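You operate a simulated robot arm through the tools that you are given. There is no shell and no other tool.

The job below is to be done with a simulated robot arm. You get a single attempt, and the scene is never put back.

JOB
Slacken the strap, park its tab and brush the green cover.
Fine: wind back till the pull read-out shows OFF and the strap lies loose, then move the tab to its rest; orange brush back. Set down upright: orange hand brush. What is to be rubbed or washed off counts as gone when no trace of it is left.
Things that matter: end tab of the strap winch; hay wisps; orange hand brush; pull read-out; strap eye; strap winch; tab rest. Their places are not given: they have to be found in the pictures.

It is judged by the outcome, as a careful person would: the job done as asked, and still so three seconds after it is handed in. It fails if anything else is knocked over, pushed out of place, dropped, spilled or broken. Lids that push on must go on centred and level and be pressed home; caps that screw on are set level and turned clockwise until they are tight.

ROBOT AND FRAMES
A 7-joint arm with a two-finger parallel gripper, fixed in place. Base frame: the origin is at the foot of the arm, x ahead of it, y to its left, z up; the work surface is at about z = 0.95. Readings come in m, rad, newtons and seconds.
Its first joint turns from -2.897 to 2.897 rad. Payload 4.4 kg.
The tool frame sits at the grasp point between the pads (the TCP): z along the fingers, y along the line on which they close. The tips reach 0.023 m beyond it. Largest opening 0.094 m; finger width 0.038, thickness 0.01; the body of the gripper, 0.054 by 0.096 m, starts 0.039 m behind the TCP.
Orientation is that of the tool frame in the base frame, as [roll, pitch, yaw] about the fixed x, y, z axes, in that order (R = Rz(yaw) Ry(pitch) Rx(roll)). With the fingers straight down and closing along the base's y, the tool's x points along the base's -x, its y along +y and its z along -z.

CONTROLS
- The arm moves only by the tool drive_tool. Its argument "series" is a list of rows, each a list of 7 numbers: the shift along the tool's x, y, z in m, then the turn, a rotation vector about the tool's x, y, z in rad, then the opening, from 0 (shut) to 1 (fully open). In form: [[tx, ty, tz, wx, wy, wz, fingers], ...]. A call has 1 to 20 rows; each row is the pose to reach, as a shift and turn from the pose commanded when the call began, along the tool's axes at that moment. Rows are played at 5 a second. More than 0.05 m and 0.15 rad between two rows, or a gripper value outside its range, and nothing of the call is played. A pose out of reach is approached as far as the arm can. The call stops where the force on the tool passes 40 N (or 10 N more than at its start, if that is more) or the arm is blocked; 0.2 s more then pass. Each finger travels about 0.072 m/s and halts on what it meets, pressing with about 40 N; the grip force reading is that of the motor and also rises with nothing between the fingers. The clock runs only during rows and for 0.2 s after the last one: add rows that repeat a pose to give the fingers time. It gives the time, the measured TCP pose, the force on the tool (base axes), the opening and the grip force at its end, in the units of the frame above (readings bear some noise), with the torque about the TCP (base axes, N m) and any sound that the robot's microphone picked up.
- Cameras (640 x 400 px; columns grow to the right, rows downward): "scene" is fixed at [0.4003, -0.5011, 1.6546]; the picture's right is [0.88, -0.47, 0.00], its down [-0.30, -0.56, -0.77] and it looks along [0.36, 0.68, -0.64] (base axes); focal length 354 px, centre (320, 200). "wrist" rides on the gripper at [0.086, 0.016, -0.075] in the tool frame; the picture's right is [-0.18, 0.98, 0.00], its down [-0.58, -0.11, -0.81] and it looks along [-0.79, -0.15, 0.59] (tool axes); focal length 243 px, centre (320, 200).
- capture(camera): a new picture of that camera. No time passes.
- pixel_to_xyz(camera, pixels): for up to 12 pixels [column, row] of the newest picture of that camera ("zoom" is the newest enlarged one), the place [x, y, z] in the base frame of the surface seen there, good to about 0.002 m. No time passes.
- close_up(camera, box): a new picture of the part [left, top, right, bottom] of that camera's present view, enlarged. No time passes.
- finish_job(): hands the job in; it is judged then, once.

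Leave the gripper open and the arm clear of the work at the hand-in unless told otherwise.

The tools are called as a command line: name --pt "numbers of a row" for each row, then --argument value for the rest, lists and objects as JSON in quotes. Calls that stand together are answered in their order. drive_tool: Moves the arm, as the interface text tells. Its arguments: {"type":"object","properties":{"series":{"type":"array"}},"required":["series"]} The other tools are called the same way: capture (camera) takes a picture; pixel_to_xyz (camera, pixels) gives the place of the surface under pixels of a picture; close_up (camera, box) takes an enlarged picture of a part of a camera's view; finish_job () hands the job in.

At the start:

```text
time_s: 0.0
ee_pos: [0.6513, -0.0137, 1.3802]
orientation: [3.141, 0.0, -3.141]
ft_force: [0.1, 0.5, -0.1]
moment: [0.02, 0.01, -0.01]
opening: 0.0942
grip_force: 0.1
```

scene: 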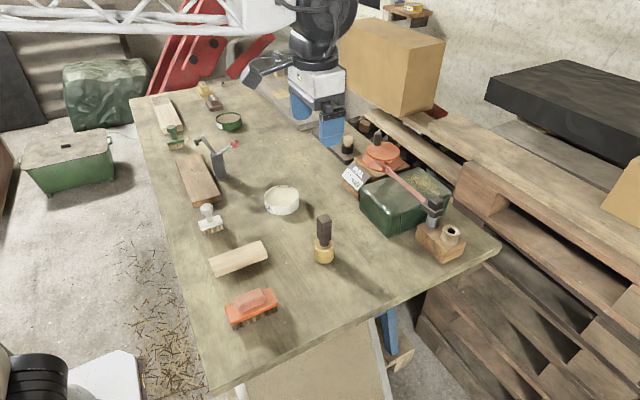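
wrist: 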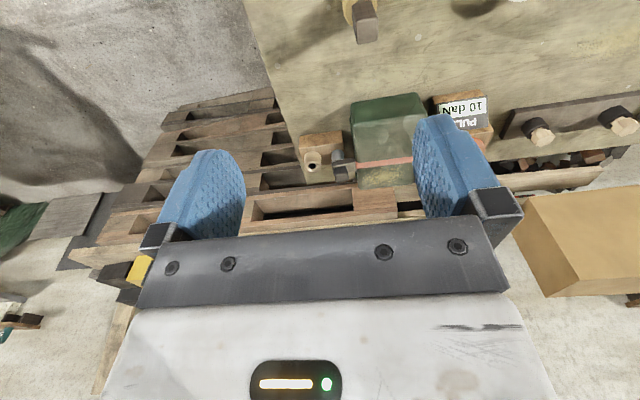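

I see a workbench with an orange brush near (252,308), a green box with a strap near (400,200), an orange winch drum near (383,155), a read-out "PULL 10 daN" near (355,178) and a wooden block with a ring near (450,237). I will take close-ups.

close_up --camera "scene" --box '[320, 110, 500, 270]'

close_up --camera "scene" --box '[180, 180, 360, 340]'

close_up --camera "wrist" --box '[240, 60, 640, 240]'

close_up --camera "scene" --box '[120, 70, 300, 210]'

```text
2.50 times, centred on (410, 190) of scene
```

zoom: 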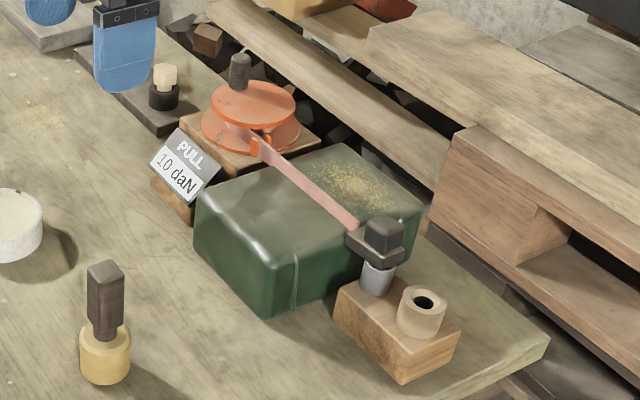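

```text
2.50 times, centred on (270, 260) of scene
```

zoom: 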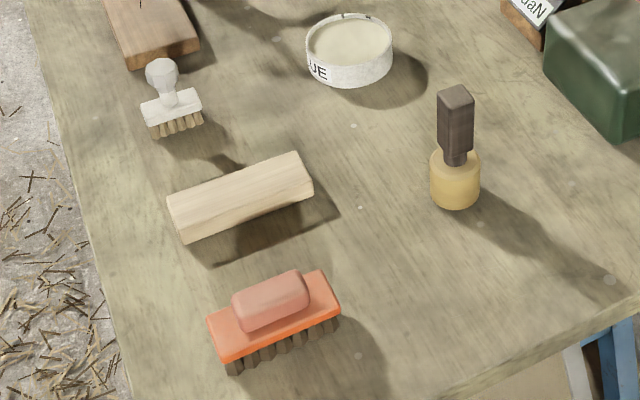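

```text
1.60 times, centred on (440, 150) of wrist
```

zoom: 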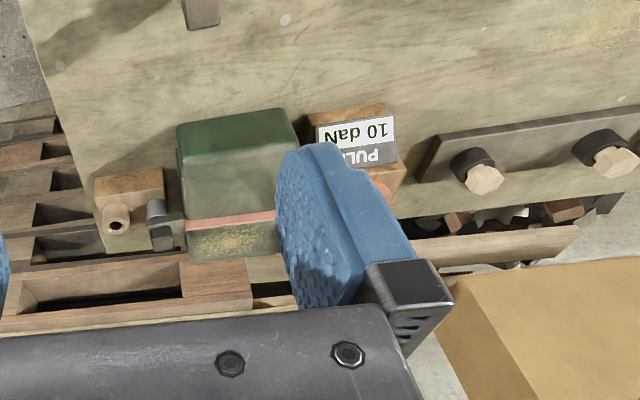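

```text
2.86 times, centred on (210, 140) of scene
```

zoom: 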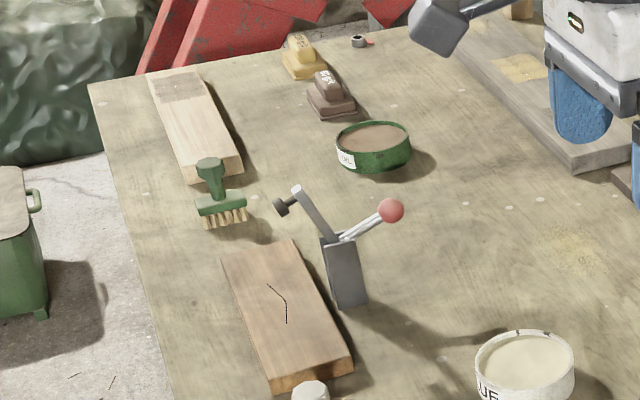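

The winch has an orange drum with a dark crank pin. The strap runs over the green cover to a tab with a dark grip on a grey post, and next to that is a hollow wooden tube. I will read positions of these.

close_up --camera "scene" --box '[400, 180, 480, 270]'

pixel_to_xyz --camera "scene" --pixels '[[385, 134], [377, 151], [400, 152], [366, 156], [388, 168], [392, 172], [410, 189], [425, 201], [434, 202], [430, 210], [424, 207], [439, 198]]'

pixel_to_xyz --camera "scene" --pixels '[[451, 229], [446, 230], [458, 232], [451, 240], [428, 222], [420, 232], [440, 255], [375, 180], [415, 175], [438, 192], [400, 210], [355, 178]]'

pixel_to_xyz --camera "scene" --pixels '[[255, 298], [240, 306], [268, 292], [226, 310], [275, 296], [230, 324], [278, 308], [250, 322], [263, 290], [245, 312], [270, 330], [300, 300]]'

```text
4.44 times, centred on (440, 225) of scene
```

zoom: 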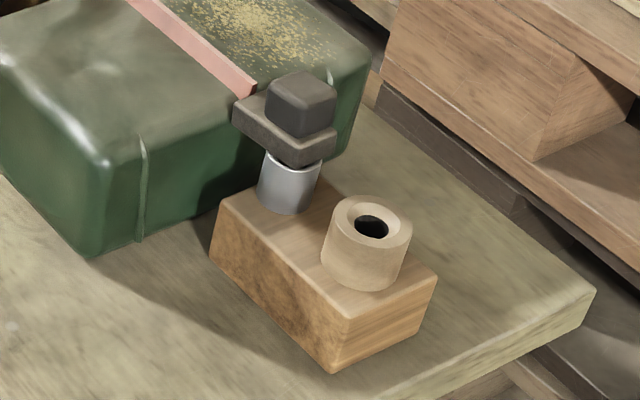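

```text
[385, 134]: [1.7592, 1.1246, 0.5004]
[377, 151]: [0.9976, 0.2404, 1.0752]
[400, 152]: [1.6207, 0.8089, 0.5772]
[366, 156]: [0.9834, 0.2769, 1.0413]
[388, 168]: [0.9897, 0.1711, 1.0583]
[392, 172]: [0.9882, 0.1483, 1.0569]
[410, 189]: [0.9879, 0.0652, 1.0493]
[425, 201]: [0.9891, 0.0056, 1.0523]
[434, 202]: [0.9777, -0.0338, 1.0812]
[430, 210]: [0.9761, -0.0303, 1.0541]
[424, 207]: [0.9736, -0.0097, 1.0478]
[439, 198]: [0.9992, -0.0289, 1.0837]
```

```text
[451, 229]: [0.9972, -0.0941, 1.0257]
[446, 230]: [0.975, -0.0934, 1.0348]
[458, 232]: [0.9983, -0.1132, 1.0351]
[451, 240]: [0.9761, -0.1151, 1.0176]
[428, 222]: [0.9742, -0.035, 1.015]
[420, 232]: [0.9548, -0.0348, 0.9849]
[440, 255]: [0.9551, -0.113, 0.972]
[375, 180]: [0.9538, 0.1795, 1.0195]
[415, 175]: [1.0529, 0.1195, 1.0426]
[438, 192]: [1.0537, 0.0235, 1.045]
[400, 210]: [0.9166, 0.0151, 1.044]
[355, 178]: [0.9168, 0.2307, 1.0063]
```

```text
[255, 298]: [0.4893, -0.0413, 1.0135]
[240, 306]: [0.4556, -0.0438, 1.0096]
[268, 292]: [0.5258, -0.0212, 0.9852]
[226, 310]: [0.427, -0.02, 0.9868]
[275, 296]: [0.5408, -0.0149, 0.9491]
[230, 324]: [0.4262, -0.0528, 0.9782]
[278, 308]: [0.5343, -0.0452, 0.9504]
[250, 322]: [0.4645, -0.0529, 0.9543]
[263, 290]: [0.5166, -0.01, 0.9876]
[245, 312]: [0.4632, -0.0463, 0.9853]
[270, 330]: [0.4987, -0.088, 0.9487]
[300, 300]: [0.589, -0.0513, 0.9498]
```

The winch needs a closer look; I will zoom on the drum near (383,150) and read points from the enlarged picture.

close_up --camera "scene" --box '[330, 120, 430, 200]'

```text
5.00 times, centred on (380, 160) of scene
```

zoom: 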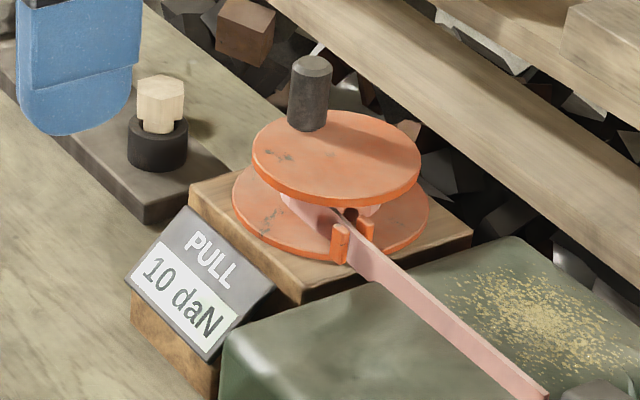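

pixel_to_xyz --camera "zoom" --pixels '[[312, 60], [308, 90], [308, 125], [336, 158], [256, 150], [418, 160], [336, 115], [336, 200], [390, 125], [280, 125], [340, 245], [367, 228]]'

pixel_to_xyz --camera "zoom" --pixels '[[298, 62], [326, 65], [195, 190], [300, 300], [470, 230], [240, 250], [165, 80], [160, 140], [540, 300], [480, 270], [580, 340], [500, 320]]'

```text
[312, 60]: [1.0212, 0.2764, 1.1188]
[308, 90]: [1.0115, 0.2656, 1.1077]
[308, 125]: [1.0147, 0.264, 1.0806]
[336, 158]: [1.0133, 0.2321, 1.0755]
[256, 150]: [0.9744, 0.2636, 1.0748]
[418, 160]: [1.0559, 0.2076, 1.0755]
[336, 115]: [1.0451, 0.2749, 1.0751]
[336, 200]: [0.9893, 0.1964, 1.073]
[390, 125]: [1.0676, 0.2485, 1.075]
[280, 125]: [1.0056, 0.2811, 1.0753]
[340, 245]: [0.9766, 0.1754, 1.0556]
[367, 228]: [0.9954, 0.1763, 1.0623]
```

```text
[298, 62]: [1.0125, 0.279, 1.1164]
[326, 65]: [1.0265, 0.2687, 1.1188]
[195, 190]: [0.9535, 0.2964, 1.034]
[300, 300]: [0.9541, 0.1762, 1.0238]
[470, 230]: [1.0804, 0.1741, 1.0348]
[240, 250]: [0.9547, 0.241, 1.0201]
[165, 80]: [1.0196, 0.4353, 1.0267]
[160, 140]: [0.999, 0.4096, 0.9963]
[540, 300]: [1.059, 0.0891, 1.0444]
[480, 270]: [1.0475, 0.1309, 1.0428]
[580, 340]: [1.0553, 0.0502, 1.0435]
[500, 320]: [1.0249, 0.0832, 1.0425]
```

The drum centre is near (1.018, 0.238) with its top at z 1.075. The crank pin stands near (1.019, 0.270) and reaches up to 1.119. The strap leaves the drum on the near (-x) side, so unwinding should be counter-clockwise seen from above. I will move the arm forward and left, staying high, to look at the winch with the wrist camera.

drive_tool --pt "-0.02 0.025 0.01 0 0 0 1" --pt "-0.04 0.05 0.02 0 0 0 1" --pt "-0.06 0.075 0.03 0 0 0 1" --pt "-0.08 0.1 0.04 0 0 0 1" --pt "-0.1 0.125 0.05 0 0 0 1" --pt "-0.12 0.15 0.06 0 0 0 1" --pt "-0.14 0.175 0.07 0 0 0 1" --pt "-0.16 0.2 0.08 0 0 0 1" --pt "-0.16 0.2 0.08 0 0 0 1"

capture --camera "wrist"

capture --camera "scene"

```text
time_s: 2.0
ee_pos: [0.811, 0.1862, 1.2991]
orientation: [-3.141, -0.001, -3.141]
ft_force: [-0.5, -0.2, 0.1]
moment: [-0.01, 0.0, -0.02]
opening: 0.0938
grip_force: 0.0
```

```text
taken
```

wrist: 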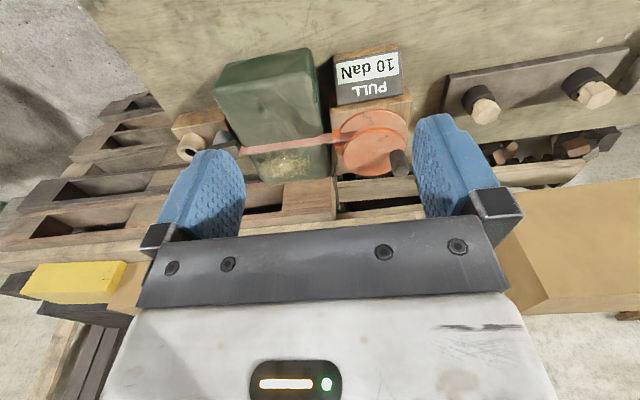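

```text
taken
```

scene: 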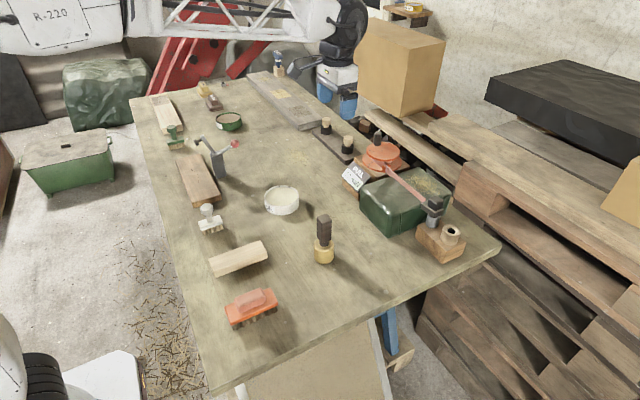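

Wrist view shows the drum at (375,140), pin at (400,160). I zoom in and read points on the pin and drum.

close_up --camera "wrist" --box '[160, 30, 440, 205]'

pixel_to_xyz --camera "wrist" --pixels '[[402, 172], [397, 155], [373, 115], [376, 168], [345, 140], [405, 135], [333, 140], [380, 130], [340, 110], [300, 145], [250, 150], [215, 145]]'

```text
2.29 times, centred on (300, 118) of wrist
```

zoom: 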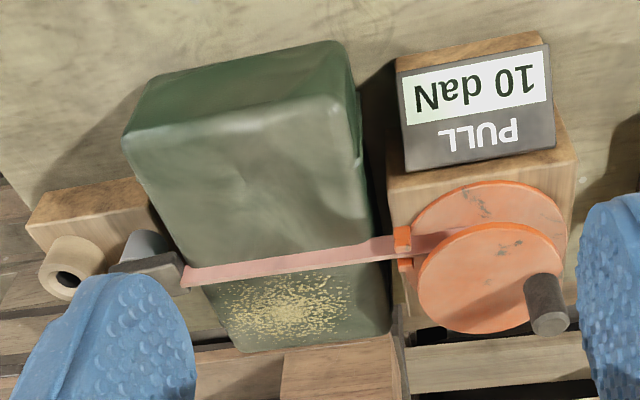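

```text
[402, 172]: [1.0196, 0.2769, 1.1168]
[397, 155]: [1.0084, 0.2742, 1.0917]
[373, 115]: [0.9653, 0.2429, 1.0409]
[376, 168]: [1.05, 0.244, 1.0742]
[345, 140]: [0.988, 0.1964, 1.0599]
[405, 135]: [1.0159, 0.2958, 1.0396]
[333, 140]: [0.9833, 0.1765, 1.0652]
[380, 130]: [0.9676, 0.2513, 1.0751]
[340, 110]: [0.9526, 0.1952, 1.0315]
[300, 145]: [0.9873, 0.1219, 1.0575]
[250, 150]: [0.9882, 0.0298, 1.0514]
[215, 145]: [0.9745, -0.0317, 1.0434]
```

The pin top is at about (1.020, 0.273, 1.117). It is farther out than a straight-down tool reaches, so I will tilt the fingers forward about 30° while moving to about (0.95, 0.272, 1.25).

drive_tool --pt "-0.028 0.017 0.01 0 -0.104 0 1" --pt "-0.056 0.034 0.02 0 -0.208 0 1" --pt "-0.083 0.052 0.03 0 -0.312 0 1" --pt "-0.111 0.069 0.04 0 -0.416 0 1" --pt "-0.139 0.086 0.049 0 -0.52 0 1" --pt "-0.139 0.086 0.049 0 -0.52 0 1"

```text
time_s: 3.4
ee_pos: [0.95, 0.2727, 1.2497]
orientation: [-3.142, 0.522, 3.141]
ft_force: [-0.3, 0.0, -0.6]
moment: [0.01, -0.01, 0.0]
opening: 0.0942
grip_force: 0.1
```

That pose was reached. Next I test reach at the farthest point of the crank circle, staying above it at (1.055, 0.24, 1.17).

drive_tool --pt "-0.0129 -0.008 0.0304 0 0 0 1" --pt "-0.0257 -0.016 0.0608 0 0 0 1" --pt "-0.0386 -0.024 0.0912 0 0 0 1" --pt "-0.0514 -0.032 0.1216 0 0 0 0.6" --pt "-0.0514 -0.032 0.1216 0 0 0 0.6"

capture --camera "wrist"

close_up --camera "scene" --box '[300, 60, 460, 220]'

```text
time_s: 4.6
ee_pos: [1.0567, 0.2401, 1.1707]
orientation: [-3.141, 0.521, -3.141]
ft_force: [-0.4, 0.5, 0.6]
moment: [0.03, -0.03, 0.02]
opening: 0.0562
grip_force: 0.2
```

```text
taken
```

wrist: 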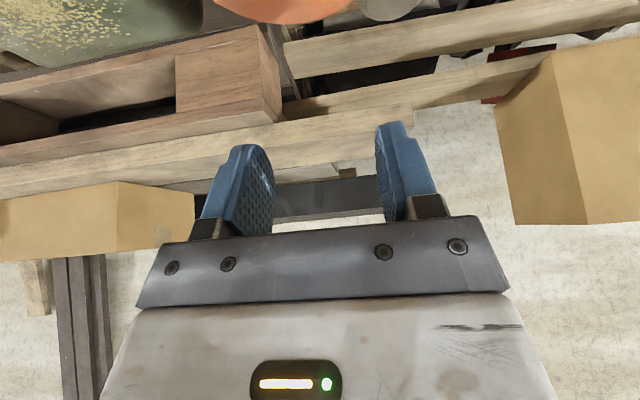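

```text
2.50 times, centred on (380, 140) of scene
```

zoom: 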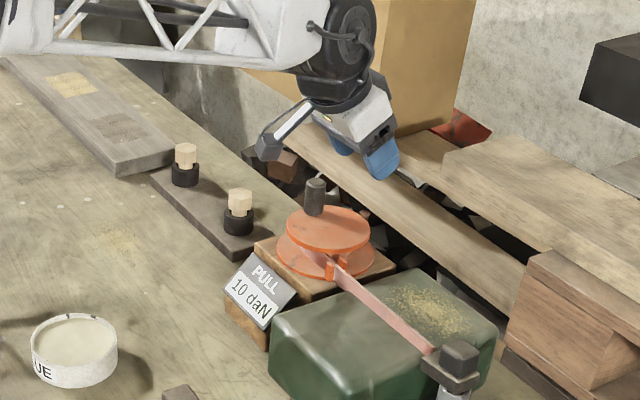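

The tilted pose reaches past the crank circle. Now I move over the pin and lower the TCP to z ≈ 1.112 with the fingers half open on both sides of it.

drive_tool --pt "0.016 0.0165 -0.0092 0 0 0 0.6" --pt "0.0321 0.033 -0.0184 0 0 0 0.6" --pt "0.0417 0.033 -0.0016 0 0 0 0.6" --pt "0.0513 0.033 0.0151 0 0 0 0.6" --pt "0.0609 0.033 0.0319 0 0 0 0.6" --pt "0.0609 0.033 0.0319 0 0 0 0.6"

close_up --camera "scene" --box '[330, 90, 430, 200]'

capture --camera "wrist"

```text
time_s: 6.0
ee_pos: [1.0189, 0.2732, 1.1132]
orientation: [3.141, 0.518, -3.14]
ft_force: [-0.2, 0.8, -0.3]
moment: [0.0, 0.05, 0.02]
opening: 0.0564
grip_force: 0.1
```

```text
3.64 times, centred on (380, 145) of scene
```

zoom: 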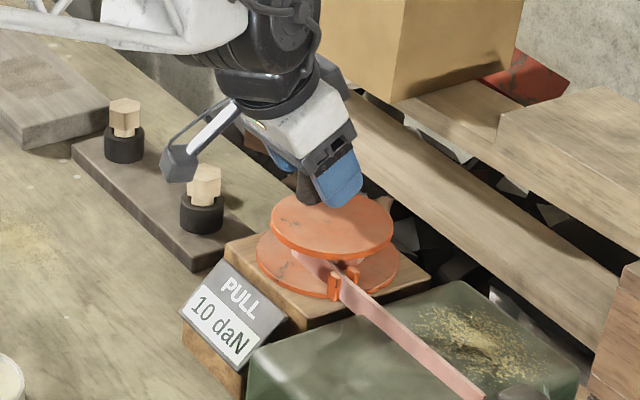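

```text
taken
```

wrist: 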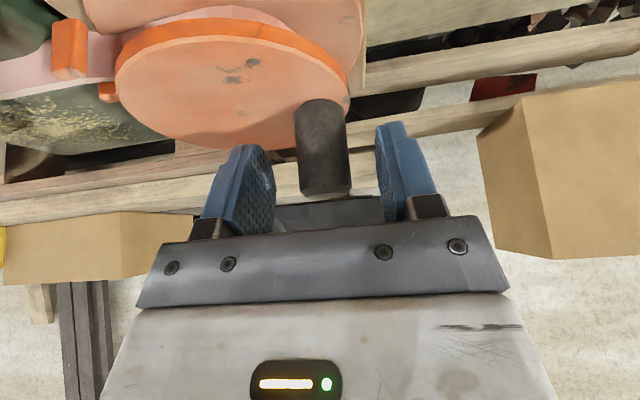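

The pin sits between the two pads. I check its exact place with a few wrist pixels before closing.

pixel_to_xyz --camera "wrist" --pixels '[[322, 150], [302, 150], [343, 150], [323, 190], [300, 120], [345, 120], [255, 170], [388, 150], [220, 70], [240, 140]]'

```text
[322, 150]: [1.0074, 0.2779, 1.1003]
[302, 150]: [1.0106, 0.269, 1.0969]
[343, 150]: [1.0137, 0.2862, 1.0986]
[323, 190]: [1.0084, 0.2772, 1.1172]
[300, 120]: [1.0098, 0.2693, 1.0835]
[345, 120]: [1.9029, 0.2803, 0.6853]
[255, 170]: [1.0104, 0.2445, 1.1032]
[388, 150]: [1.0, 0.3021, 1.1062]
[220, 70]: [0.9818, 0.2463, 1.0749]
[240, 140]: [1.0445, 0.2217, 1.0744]
```

The pin is about 19 mm thick, centred near (1.0165, 0.277). I shift the tool 3 mm to +y and close on it.

drive_tool --pt "0.001 0.003 0 0 0 0 0.6" --pt "0.001 0.003 0 0 0 0 0.3" --pt "0.001 0.003 0 0 0 0 0.0" --pt "0.001 0.003 0 0 0 0 0.0" --pt "0.001 0.003 0 0 0 0 0.0"

close_up --camera "scene" --box '[330, 90, 430, 200]'

```text
time_s: 7.2
ee_pos: [1.0182, 0.2758, 1.1112]
orientation: [3.141, 0.52, -3.141]
ft_force: [-1.1, -5.2, -0.1]
moment: [0.13, 0.09, 0.01]
opening: 0.0247
grip_force: 45.1
```

```text
3.64 times, centred on (380, 145) of scene
```

zoom: 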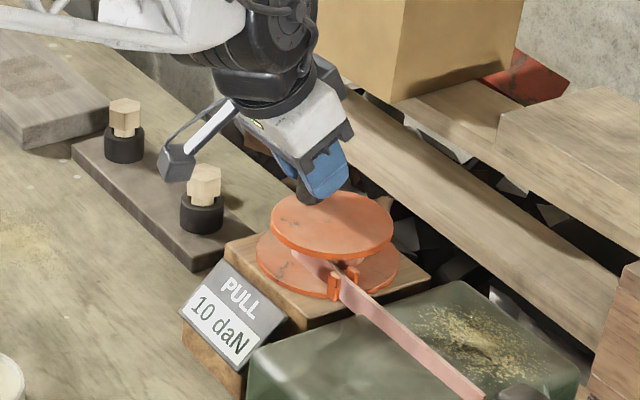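

The pads hold the pin (opening 24.7 mm) with only a small side force. I try a first 20° counter-clockwise, keeping tool orientation, to feel the resistance.

drive_tool --pt "0.0029 -0.0002 -0.0016 0 0 0 0" --pt "0.0057 -0.0006 -0.0033 0 0 0 0" --pt "0.0085 -0.0013 -0.0049 0 0 0 0" --pt "0.0113 -0.0023 -0.0065 0 0 0 0"

close_up --camera "scene" --box '[330, 90, 430, 200]'

```text
time_s: 8.2
ee_pos: [1.0045, 0.2758, 1.1132]
orientation: [3.14, 0.52, 3.141]
ft_force: [0.6, 13.0, 1.3]
moment: [0.24, 0.36, 0.21]
opening: 0.0242
grip_force: 45.6
```

```text
3.64 times, centred on (380, 145) of scene
```

zoom: 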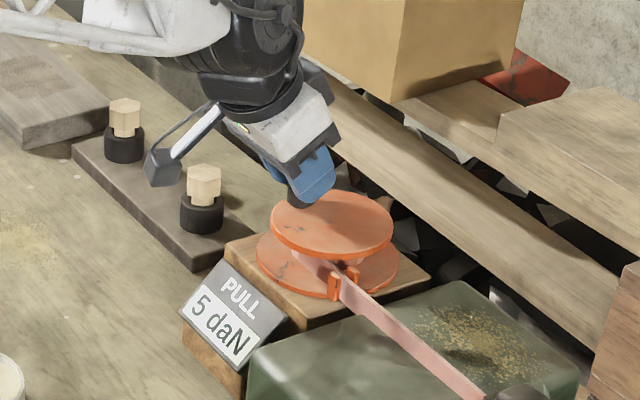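

The read-out dropped from 10 to 5 daN, so the direction is right. There is 13 N sideways, so my circle estimate is a bit off. I open the fingers and re-measure the pin.

drive_tool --pt "0 0.0023 0 0 0 0 0.2" --pt "0 0.0023 0 0 0 0 0.5" --pt "0 0.0023 0 0 0 0 0.6" --pt "0 0.0023 0 0 0 0 0.6"

capture --camera "wrist"

capture --camera "scene"

```text
time_s: 9.2
ee_pos: [1.0059, 0.2763, 1.1118]
orientation: [-3.141, 0.52, -3.14]
ft_force: [1.2, -0.1, 0.2]
moment: [0.01, 0.0, 0.0]
opening: 0.0563
grip_force: 0.0
```

```text
taken
```

wrist: 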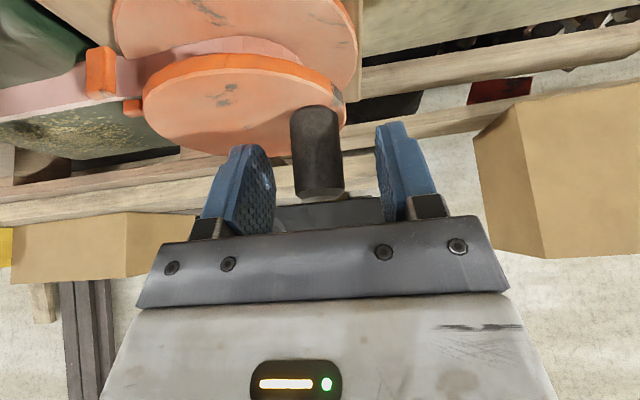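

```text
taken
```

scene: 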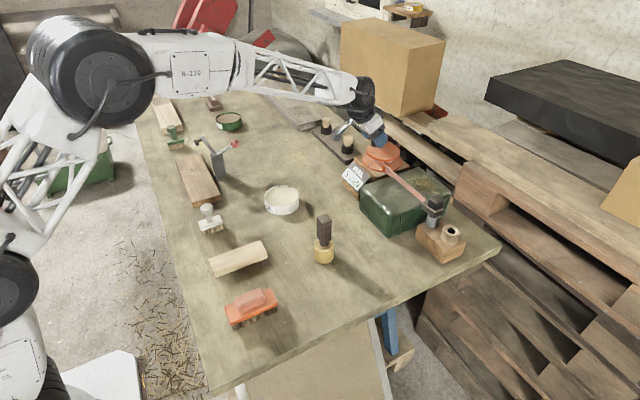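

pixel_to_xyz --camera "wrist" --pixels '[[316, 150], [296, 150], [338, 150], [317, 190], [294, 125], [316, 125], [200, 70], [150, 100], [240, 150], [330, 95], [300, 70], [230, 100]]'

close_up --camera "wrist" --box '[120, 0, 400, 220]'

```text
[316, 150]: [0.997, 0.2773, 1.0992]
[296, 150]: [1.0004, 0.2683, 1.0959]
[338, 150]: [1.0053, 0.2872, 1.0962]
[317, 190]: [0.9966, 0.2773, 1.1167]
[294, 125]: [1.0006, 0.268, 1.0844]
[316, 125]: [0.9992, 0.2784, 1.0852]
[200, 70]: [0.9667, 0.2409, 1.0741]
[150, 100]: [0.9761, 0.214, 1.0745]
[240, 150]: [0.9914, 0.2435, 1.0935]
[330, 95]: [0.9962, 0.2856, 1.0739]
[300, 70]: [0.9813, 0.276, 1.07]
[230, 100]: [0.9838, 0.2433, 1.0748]
```

```text
1.82 times, centred on (260, 110) of wrist
```

zoom: 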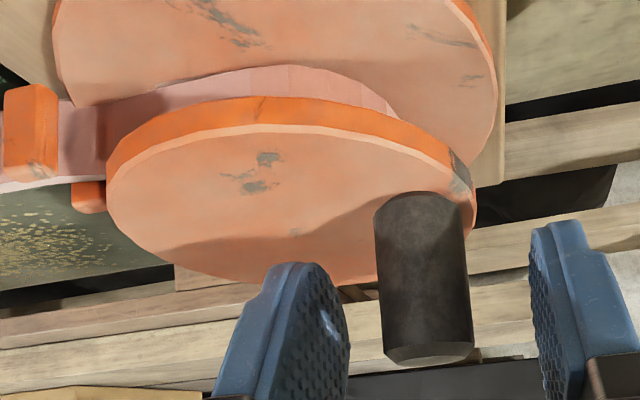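

The pin is now centred near (1.009, 0.2765), about 100° on a circle around (1.0165, 0.2365) with radius 0.04. I nudge 3 mm forward, regrip and turn on to about 130°.

drive_tool --pt "-0.0026 0.0003 0.0015 0 0 0 0.4" --pt "-0.0026 0.0003 0.0015 0 0 0 0.1" --pt "-0.0026 0.0003 0.0015 0 0 0 0" --pt "-0.0026 0.0003 0.0015 0 0 0 0"

drive_tool --pt "0.0027 -0.0008 -0.0016 0 0 0 0" --pt "0.0055 -0.0017 -0.0031 0 0 0 0" --pt "0.0082 -0.0031 -0.0047 0 0 0 0" --pt "0.0109 -0.0047 -0.0063 0 0 0 0" --pt "0.0135 -0.0066 -0.0077 0 0 0 0" --pt "0.016 -0.0087 -0.0091 0 0 0 0"

close_up --camera "scene" --box '[330, 110, 480, 230]'

```text
time_s: 10.2
ee_pos: [1.0067, 0.2748, 1.1124]
orientation: [-3.141, 0.518, 3.139]
ft_force: [-6.9, -31.0, -1.2]
moment: [-0.07, 0.68, -0.58]
opening: 0.0241
grip_force: 44.8
```

```text
time_s: 11.6
ee_pos: [0.9896, 0.2694, 1.1116]
orientation: [-3.141, 0.519, -3.142]
ft_force: [10.8, -2.0, -7.6]
moment: [-0.64, -0.36, 0.24]
opening: 0.0246
grip_force: 45.0
```

```text
3.33 times, centred on (405, 170) of scene
```

zoom: 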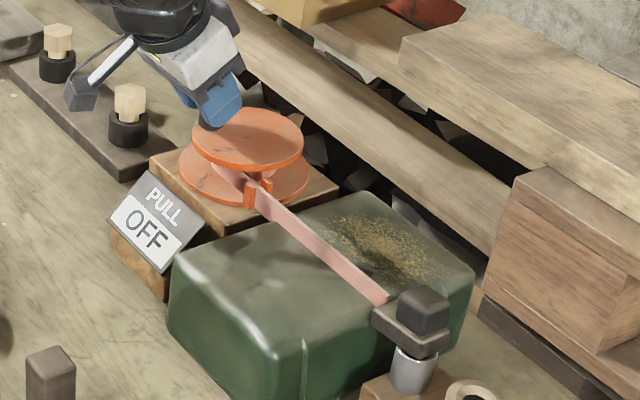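

The read-out now shows OFF, but the strap still looks straight. I keep winding back to give slack, on from about 129° to 180°.

drive_tool --pt "0.0024 -0.0026 -0.0014 0 0 0 0" --pt "0.0048 -0.0054 -0.0027 0 0 0 0" --pt "0.0065 -0.0082 -0.0037 0 0 0 0" --pt "0.0082 -0.0111 -0.0047 0 0 0 0" --pt "0.0095 -0.0142 -0.0055 0 0 0 0" --pt "0.0108 -0.0174 -0.0062 0 0 0 0" --pt "0.0116 -0.0207 -0.0067 0 0 0 0" --pt "0.0123 -0.0241 -0.0071 0 0 0 0" --pt "0.0127 -0.0276 -0.0073 0 0 0 0" --pt "0.0128 -0.0311 -0.0074 0 0 0 0"

close_up --camera "scene" --box '[330, 110, 480, 230]'

```text
time_s: 12.4
ee_pos: [0.9807, 0.2629, 1.1111]
orientation: [3.14, 0.52, -3.141]
ft_force: [-2.6, 9.5, -0.7]
moment: [-0.14, 0.05, 0.26]
opening: 0.0243
grip_force: 45.5
stopped in row 4: the force on the tool passed its limit at 42 N (the readings are from after the stop); the commanded pose is now the measured one
```

```text
3.33 times, centred on (405, 170) of scene
```

zoom: 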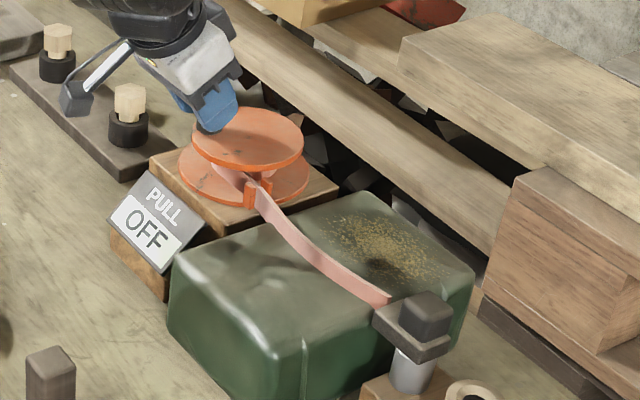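

The strap now sags and the read-out stays OFF. The move stopped at 42 N, so I open the fingers and re-measure the pin, since parking the tab will need more slack.

drive_tool --pt "0 0 0 0 0 0 0.2" --pt "0 0 0 0 0 0 0.5" --pt "0 0 0 0 0 0 0.6" --pt "0 0 0 0 0 0 0.6"

capture --camera "wrist"

close_up --camera "scene" --box '[330, 90, 430, 200]'

```text
time_s: 13.4
ee_pos: [0.9804, 0.2621, 1.1131]
orientation: [-3.141, 0.521, -3.14]
ft_force: [0.2, 1.1, -0.5]
moment: [-0.01, 0.0, -0.02]
opening: 0.0565
grip_force: 0.1
```

```text
taken
```

wrist: 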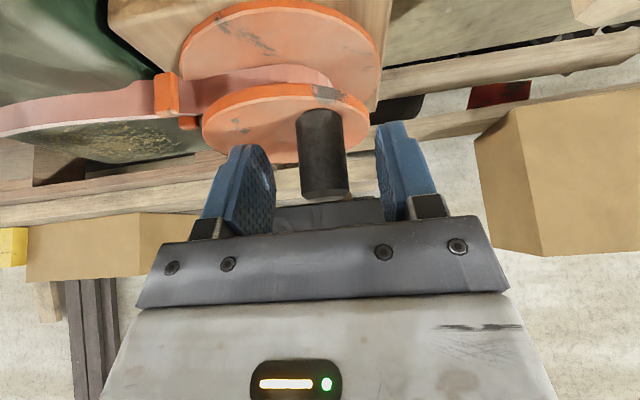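

```text
3.64 times, centred on (380, 145) of scene
```

zoom: 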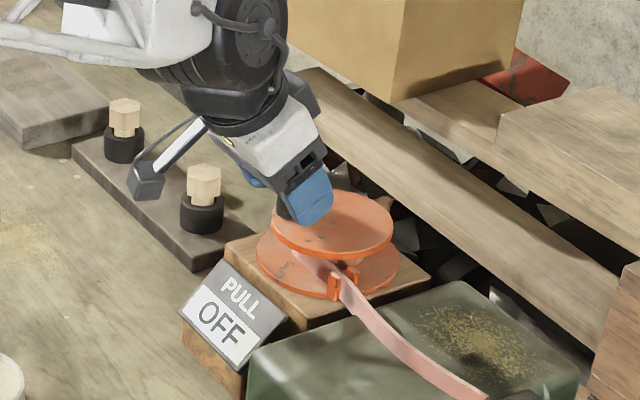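

pixel_to_xyz --camera "wrist" --pixels '[[322, 150], [299, 150], [344, 150], [323, 185], [322, 125], [300, 125], [342, 125], [204, 130], [365, 115], [290, 98], [250, 150], [230, 110]]'

close_up --camera "wrist" --box '[150, 0, 410, 210]'

```text
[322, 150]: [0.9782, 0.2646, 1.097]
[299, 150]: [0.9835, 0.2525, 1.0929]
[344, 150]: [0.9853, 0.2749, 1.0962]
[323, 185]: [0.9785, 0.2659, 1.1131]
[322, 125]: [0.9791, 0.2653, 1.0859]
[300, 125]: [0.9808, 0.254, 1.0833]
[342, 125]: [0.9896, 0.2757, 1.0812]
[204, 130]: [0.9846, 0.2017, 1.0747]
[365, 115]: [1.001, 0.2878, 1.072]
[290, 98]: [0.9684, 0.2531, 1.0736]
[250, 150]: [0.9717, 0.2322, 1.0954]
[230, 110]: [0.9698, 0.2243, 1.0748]
```

```text
1.90 times, centred on (280, 105) of wrist
```

zoom: 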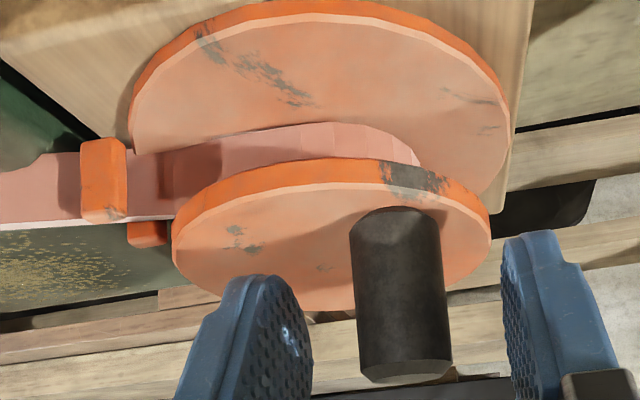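

The pin is now near (0.990, 0.264), about 133° around, and the pads had slid along it by some 9 mm. I re-centre and close to a loose 27 mm cage. From there the pad can push the pin in -y round the near side to about 235°.

drive_tool --pt "-0.0039 0.0008 0.0022 0 0 0 0.6" --pt "-0.0078 0.0015 0.0045 0 0 0 0.45" --pt "-0.0078 0.0015 0.0045 0 0 0 0.29" --pt "-0.0078 0.0015 0.0045 0 0 0 0.29"

drive_tool --pt "0.0022 -0.003 -0.0013 0 0 0 0.29" --pt "0.0045 -0.006 -0.0026 0 0 0 0.29" --pt "0.006 -0.009 -0.0034 0 0 0 0.29" --pt "0.0075 -0.012 -0.0043 0 0 0 0.29" --pt "0.0085 -0.0152 -0.0049 0 0 0 0.29" --pt "0.0095 -0.0184 -0.0055 0 0 0 0.29" --pt "0.0106 -0.0252 -0.0061 0 0 0 0.29" --pt "0.0106 -0.0321 -0.0061 0 0 0 0.29" --pt "0.0095 -0.0389 -0.0055 0 0 0 0.29" --pt "0.0075 -0.0453 -0.0043 0 0 0 0.29" --pt "0.0045 -0.0513 -0.0026 0 0 0 0.29" --pt "0.0006 -0.0566 -0.0003 0 0 0 0.29" --pt "-0.0039 -0.061 0.0022 0 0 0 0.29"

close_up --camera "scene" --box '[330, 110, 480, 230]'

capture --camera "wrist"

```text
time_s: 14.4
ee_pos: [0.9909, 0.2645, 1.1115]
orientation: [-3.141, 0.52, -3.139]
ft_force: [-0.4, 1.1, -0.3]
moment: [0.0, -0.05, -0.01]
opening: 0.0275
grip_force: 0.0
```

```text
time_s: 17.2
ee_pos: [0.995, 0.2022, 1.113]
orientation: [3.141, 0.521, -3.14]
ft_force: [1.0, 4.0, -1.3]
moment: [-0.03, 0.0, 0.08]
opening: 0.0292
grip_force: 2.0
```

```text
3.33 times, centred on (405, 170) of scene
```

zoom: 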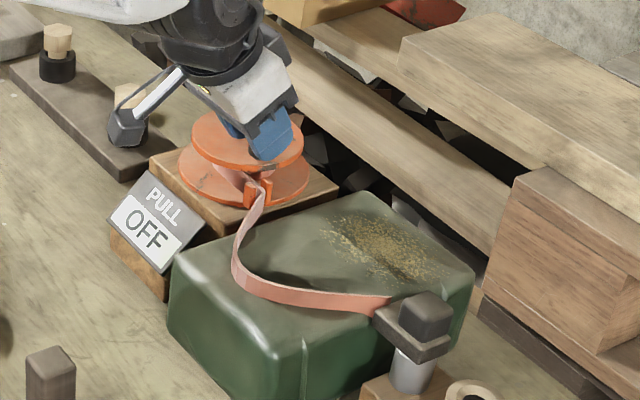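

```text
taken
```

wrist: 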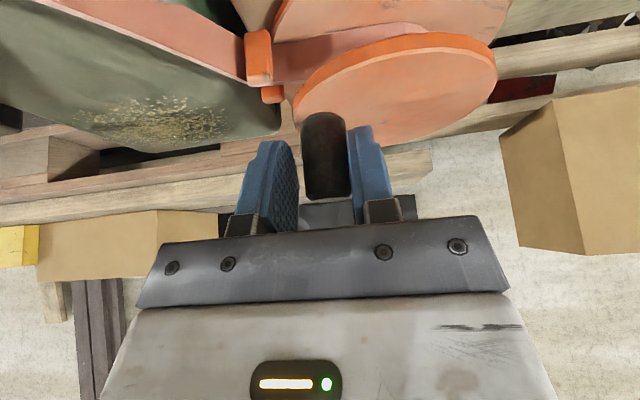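

Now the strap bows loosely across the cover, and the read-out is still OFF. The parked tab sits about 7 cm further away, so I want more slack. I measure the pin again.

pixel_to_xyz --camera "wrist" --pixels '[[326, 150], [305, 150], [346, 150], [326, 180], [326, 130], [306, 130]]'

close_up --camera "scene" --box '[380, 170, 480, 260]'

```text
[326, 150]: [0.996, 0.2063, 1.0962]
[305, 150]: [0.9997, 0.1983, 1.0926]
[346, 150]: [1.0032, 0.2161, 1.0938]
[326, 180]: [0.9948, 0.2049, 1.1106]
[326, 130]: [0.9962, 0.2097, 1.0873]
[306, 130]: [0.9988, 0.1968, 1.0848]
```

```text
4.44 times, centred on (430, 215) of scene
```

zoom: 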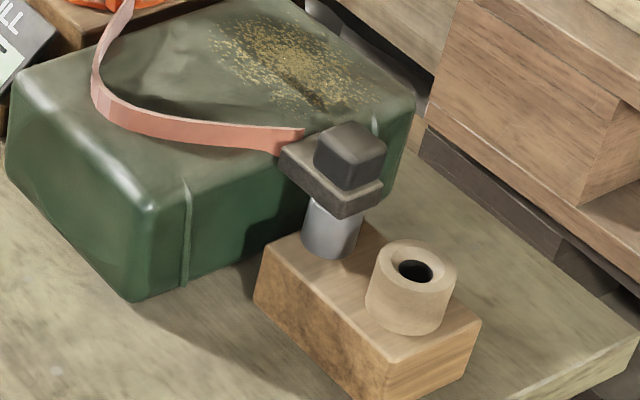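

The pin centre is near (1.0075, 0.2055). A refit puts the drum centre near (1.0185, 0.2385) with radius about 0.037. I re-centre on the pin, grip it, and wind another ~64° with the tool yawing half as much so the pin rolls less in the pads.

drive_tool --pt "0 0 0 0 0 0 0.45" --pt "-0.0058 0.001 0.0033 0 0 0 0.45" --pt "-0.0115 0.002 0.0066 0 0 0 0.4" --pt "-0.0115 0.002 0.0066 0 0 0 0.2" --pt "-0.0115 0.002 0.0066 0 0 0 0" --pt "-0.0115 0.002 0.0066 0 0 0 0"

drive_tool --pt "-0.0043 -0.0013 0.0025 -0.0347 0 -0.0606 0" --pt "-0.0088 -0.0019 0.005 -0.0694 0 -0.1212 0" --pt "-0.0133 -0.0017 0.0076 -0.1041 0 -0.1818 0" --pt "-0.0177 -0.0009 0.0101 -0.1388 0 -0.2424 0" --pt "-0.022 0.0007 0.0126 -0.1735 0 -0.303 0" --pt "-0.026 0.0029 0.0149 -0.2082 0 -0.3636 0" --pt "-0.0298 0.0058 0.017 -0.2429 0 -0.4242 0" --pt "-0.0331 0.0092 0.0189 -0.2776 0 -0.4848 0"

close_up --camera "scene" --box '[330, 110, 480, 230]'

```text
time_s: 18.6
ee_pos: [1.0082, 0.2048, 1.1113]
orientation: [3.141, 0.52, -3.138]
ft_force: [1.0, 7.3, -6.2]
moment: [0.06, 0.3, 0.04]
opening: 0.0239
grip_force: 44.8
```

```text
time_s: 19.8
ee_pos: [1.0311, 0.2071, 1.1115]
orientation: [3.14, 0.519, -2.82]
ft_force: [0.3, 9.2, 0.6]
moment: [-0.75, 0.4, -0.11]
opening: 0.0248
grip_force: 45.7
stopped in row 5: the force on the tool passed its limit at 41 N (the readings are from after the stop); the commanded pose is now the measured one
```

```text
3.33 times, centred on (405, 170) of scene
```

zoom: 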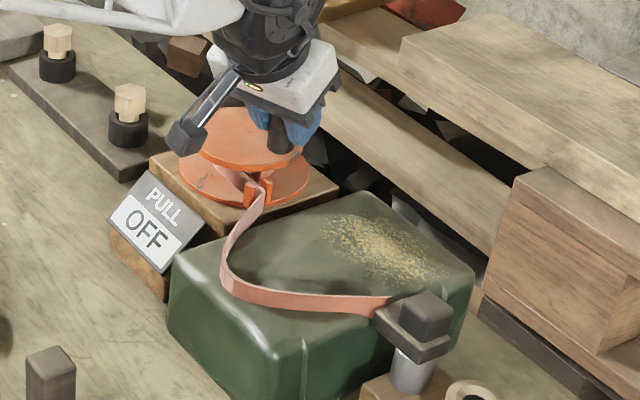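

It stopped at 41 N after about 35°; the strap is looser now. I open the fingers, and measure both the pin and the strap's path to see whether there is enough length for the rest.

drive_tool --pt "0 0 0 0 0 0 0.2" --pt "0 0 0 0 0 0 0.5" --pt "0 0 0 0 0 0 0.6" --pt "0 0 0 0 0 0 0.6"

capture --camera "wrist"

close_up --camera "scene" --box '[350, 140, 450, 230]'

```text
time_s: 20.8
ee_pos: [1.0316, 0.2055, 1.1111]
orientation: [3.14, 0.518, -2.82]
ft_force: [0.1, -0.4, -0.5]
moment: [0.0, -0.02, -0.01]
opening: 0.0563
grip_force: 0.1
```

```text
taken
```

wrist: 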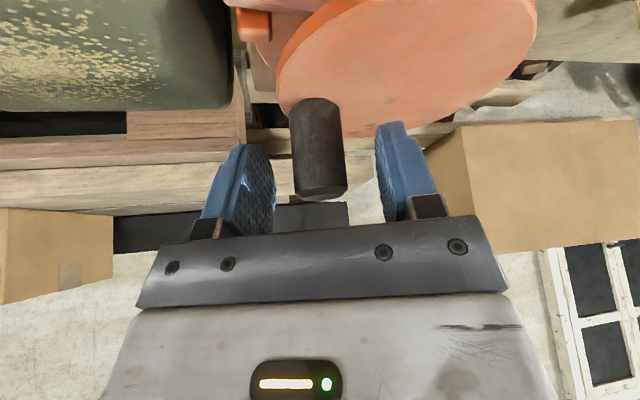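

```text
4.44 times, centred on (400, 185) of scene
```

zoom: 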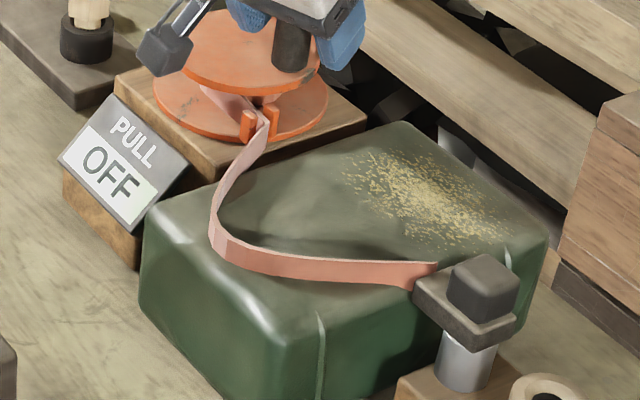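

pixel_to_xyz --camera "zoom" --pixels '[[266, 120], [250, 150], [228, 185], [214, 220], [220, 245], [250, 255], [300, 262], [350, 268], [400, 270], [430, 268], [480, 270], [290, 60]]'

pixel_to_xyz --camera "wrist" --pixels '[[318, 150], [296, 150], [340, 150], [318, 180], [318, 125], [295, 125], [335, 115]]'

```text
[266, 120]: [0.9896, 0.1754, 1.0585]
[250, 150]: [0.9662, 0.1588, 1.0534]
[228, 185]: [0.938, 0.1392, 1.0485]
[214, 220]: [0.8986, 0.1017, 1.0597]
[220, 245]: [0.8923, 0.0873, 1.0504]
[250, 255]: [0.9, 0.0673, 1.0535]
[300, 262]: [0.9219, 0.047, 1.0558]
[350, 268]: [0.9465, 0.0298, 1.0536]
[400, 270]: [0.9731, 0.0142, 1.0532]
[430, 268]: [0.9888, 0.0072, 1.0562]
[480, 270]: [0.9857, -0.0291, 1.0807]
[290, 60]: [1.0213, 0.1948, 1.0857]
```

```text
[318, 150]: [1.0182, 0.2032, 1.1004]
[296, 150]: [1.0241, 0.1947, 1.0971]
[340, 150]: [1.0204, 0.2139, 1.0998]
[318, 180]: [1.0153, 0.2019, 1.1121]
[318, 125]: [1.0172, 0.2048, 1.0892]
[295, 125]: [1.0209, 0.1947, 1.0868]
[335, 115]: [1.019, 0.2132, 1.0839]
```

The strap has roughly 9 cm of slack, just over what is needed. The pin is at (1.030, 0.205), which refines the circle to centre (1.019, 0.240), radius 0.0367. I grip again and wind about 37° more for margin.

drive_tool --pt "0 -0.001 0 0 0 0 0.4" --pt "0 -0.001 0 0 0 0 0.1" --pt "0 -0.001 0 0 0 0 0" --pt "0 -0.001 0 0 0 0 0"

drive_tool --pt "-0.0045 0.0003 0.0026 -0.0347 0 -0.0606 0" --pt "-0.0088 0.0013 0.005 -0.0694 0 -0.1212 0" --pt "-0.013 0.0029 0.0075 -0.1041 0 -0.1818 0" --pt "-0.017 0.0053 0.0097 -0.1388 0 -0.2424 0" --pt "-0.0195 0.0073 0.0112 -0.1626 0 -0.284 0"

close_up --camera "scene" --box '[330, 110, 480, 230]'

```text
time_s: 21.8
ee_pos: [1.0306, 0.2064, 1.112]
orientation: [3.139, 0.519, -2.821]
ft_force: [-9.6, 29.7, 0.1]
moment: [-0.43, -0.16, -0.05]
opening: 0.025
grip_force: 45.4
```

```text
time_s: 22.2
ee_pos: [1.0329, 0.2073, 1.1117]
orientation: [3.14, 0.516, -2.778]
ft_force: [-2.5, 10.2, -0.2]
moment: [-0.7, 0.34, -0.08]
opening: 0.0248
grip_force: 45.3
stopped in row 1: the force on the tool passed its limit at 70 N (the readings are from after the stop); the commanded pose is now the measured one
```

```text
3.33 times, centred on (405, 170) of scene
```

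zoom: 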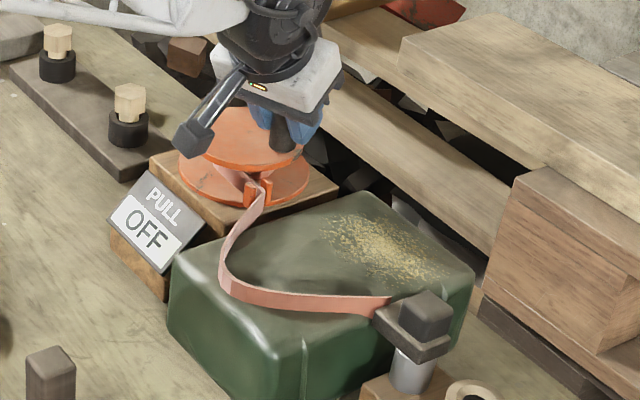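

The force rose steeply at the same spot twice, so the drum appears to be at its end stop; no more winding. I release the pin and lift straight up 9 cm.

drive_tool --pt "0 0 0 0 0 0 0.2" --pt "0 0 0 0 0 0 0.5" --pt "0 0 0 0 0 0 0.6" --pt "-0.0149 0 -0.026 0 0 0 0.6" --pt "-0.0298 0 -0.0521 0 0 0 0.6" --pt "-0.0447 0 -0.0781 0 0 0 0.6" --pt "-0.0447 0 -0.0781 0 0 0 0.6"

close_up --camera "scene" --box '[330, 110, 480, 230]'

```text
time_s: 23.8
ee_pos: [1.0335, 0.2075, 1.202]
orientation: [-3.141, 0.515, -2.779]
ft_force: [-0.3, -0.3, -0.6]
moment: [0.05, 0.01, -0.01]
opening: 0.0565
grip_force: 0.1
```

```text
3.33 times, centred on (405, 170) of scene
```

zoom: 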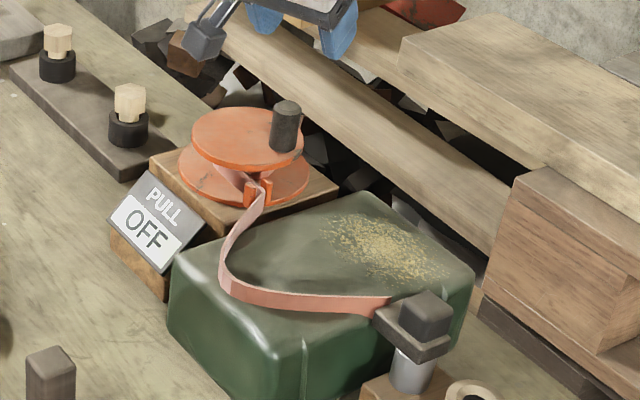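

The pin stands clear now at close-up (285,130). I measure it and the disc rim to see how far the drum turned.

pixel_to_xyz --camera "zoom" --pixels '[[287, 104], [284, 125], [282, 148], [193, 135], [248, 108], [302, 135], [240, 168], [210, 115], [285, 113], [247, 138], [272, 125], [298, 125]]'

```text
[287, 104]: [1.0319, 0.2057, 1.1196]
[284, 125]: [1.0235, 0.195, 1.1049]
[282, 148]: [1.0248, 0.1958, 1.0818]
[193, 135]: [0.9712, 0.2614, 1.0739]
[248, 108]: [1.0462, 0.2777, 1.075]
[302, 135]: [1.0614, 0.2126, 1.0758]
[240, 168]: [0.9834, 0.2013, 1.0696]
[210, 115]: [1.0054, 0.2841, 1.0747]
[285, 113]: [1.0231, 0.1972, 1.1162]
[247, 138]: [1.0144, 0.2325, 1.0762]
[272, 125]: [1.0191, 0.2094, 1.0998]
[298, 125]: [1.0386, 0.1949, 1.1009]
```

The pin rests at about 287° on its circle, some 200° unwound. Next I inspect the tab and its rest with the wrist camera. I turn back the yaw and move to about (0.90, -0.03, 1.25).

drive_tool --pt "0.0225 -0.025 -0.0208 0.0257 0 0.0449 0.6" --pt "0.045 -0.0499 -0.0416 0.0514 0 0.0897 0.6" --pt "0.0675 -0.0749 -0.0624 0.0771 0 0.1346 0.6" --pt "0.0899 -0.0999 -0.0831 0.1029 0 0.1794 0.6" --pt "0.1124 -0.1249 -0.1039 0.1286 0 0.2243 0.6" --pt "0.1349 -0.1498 -0.1247 0.1543 0 0.2691 0.6" --pt "0.1574 -0.1748 -0.1455 0.18 0 0.314 0.6" --pt "0.1574 -0.1748 -0.1455 0.18 0 0.314 0.6"

capture --camera "wrist"

capture --camera "scene"

```text
time_s: 25.6
ee_pos: [0.9006, -0.0312, 1.2492]
orientation: [3.141, 0.517, -3.139]
ft_force: [-0.3, 0.7, 0.4]
moment: [-0.01, 0.0, -0.02]
opening: 0.0563
grip_force: 0.0
```

```text
taken
```

wrist: 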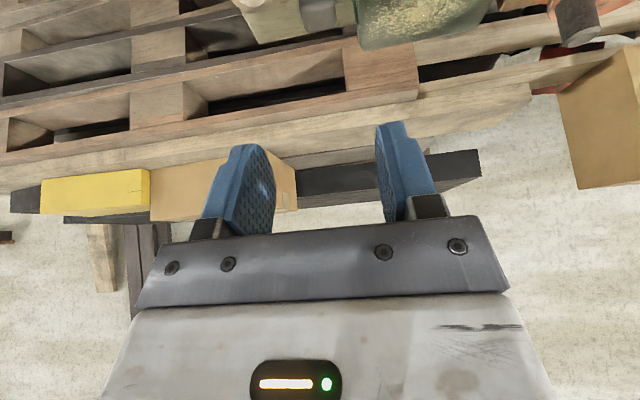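

```text
taken
```

scene: 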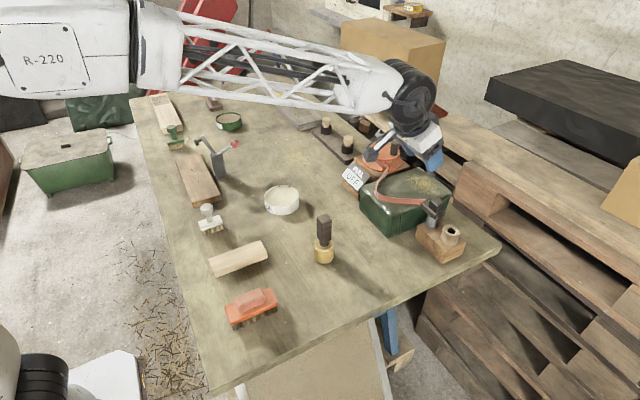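

The tilted camera looks too flat. I take the tilt out and back off slightly to look down on the tab and rest.

drive_tool --pt "0.0104 -0.008 -0.006 0 0.12 0 0.6" --pt "0.0208 -0.016 -0.0119 0 0.24 0 0.6" --pt "0.0313 -0.024 -0.0179 0 0.36 0 0.6" --pt "0.0417 -0.032 -0.0238 0 0.48 0 0.6" --pt "0.0521 -0.04 -0.0298 0 0.6 0 0.6" --pt "0.0521 -0.04 -0.0298 0 0.6 0 0.6"

capture --camera "wrist"

close_up --camera "wrist" --box '[240, 40, 460, 180]'

close_up --camera "scene" --box '[400, 180, 480, 270]'

```text
time_s: 27.0
ee_pos: [0.8408, -0.0709, 1.25]
orientation: [-3.141, -0.085, -3.139]
ft_force: [0.0, -0.6, -0.2]
moment: [-0.01, 0.0, 0.0]
opening: 0.0565
grip_force: 0.1
```

```text
taken
```

wrist: 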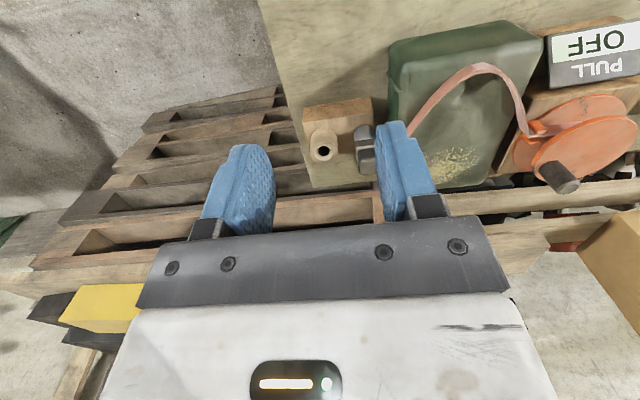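

```text
2.86 times, centred on (350, 110) of wrist
```

zoom: 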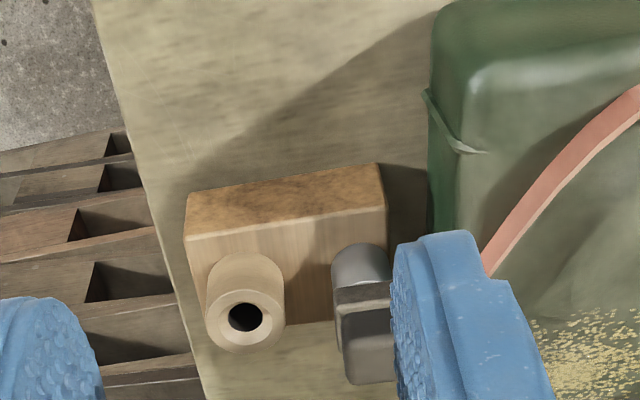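

```text
4.44 times, centred on (440, 225) of scene
```

zoom: 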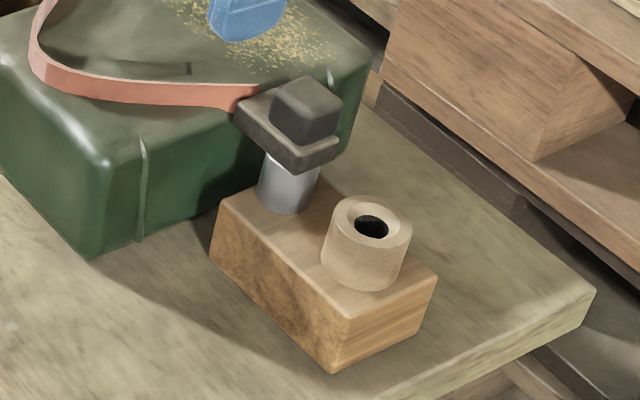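

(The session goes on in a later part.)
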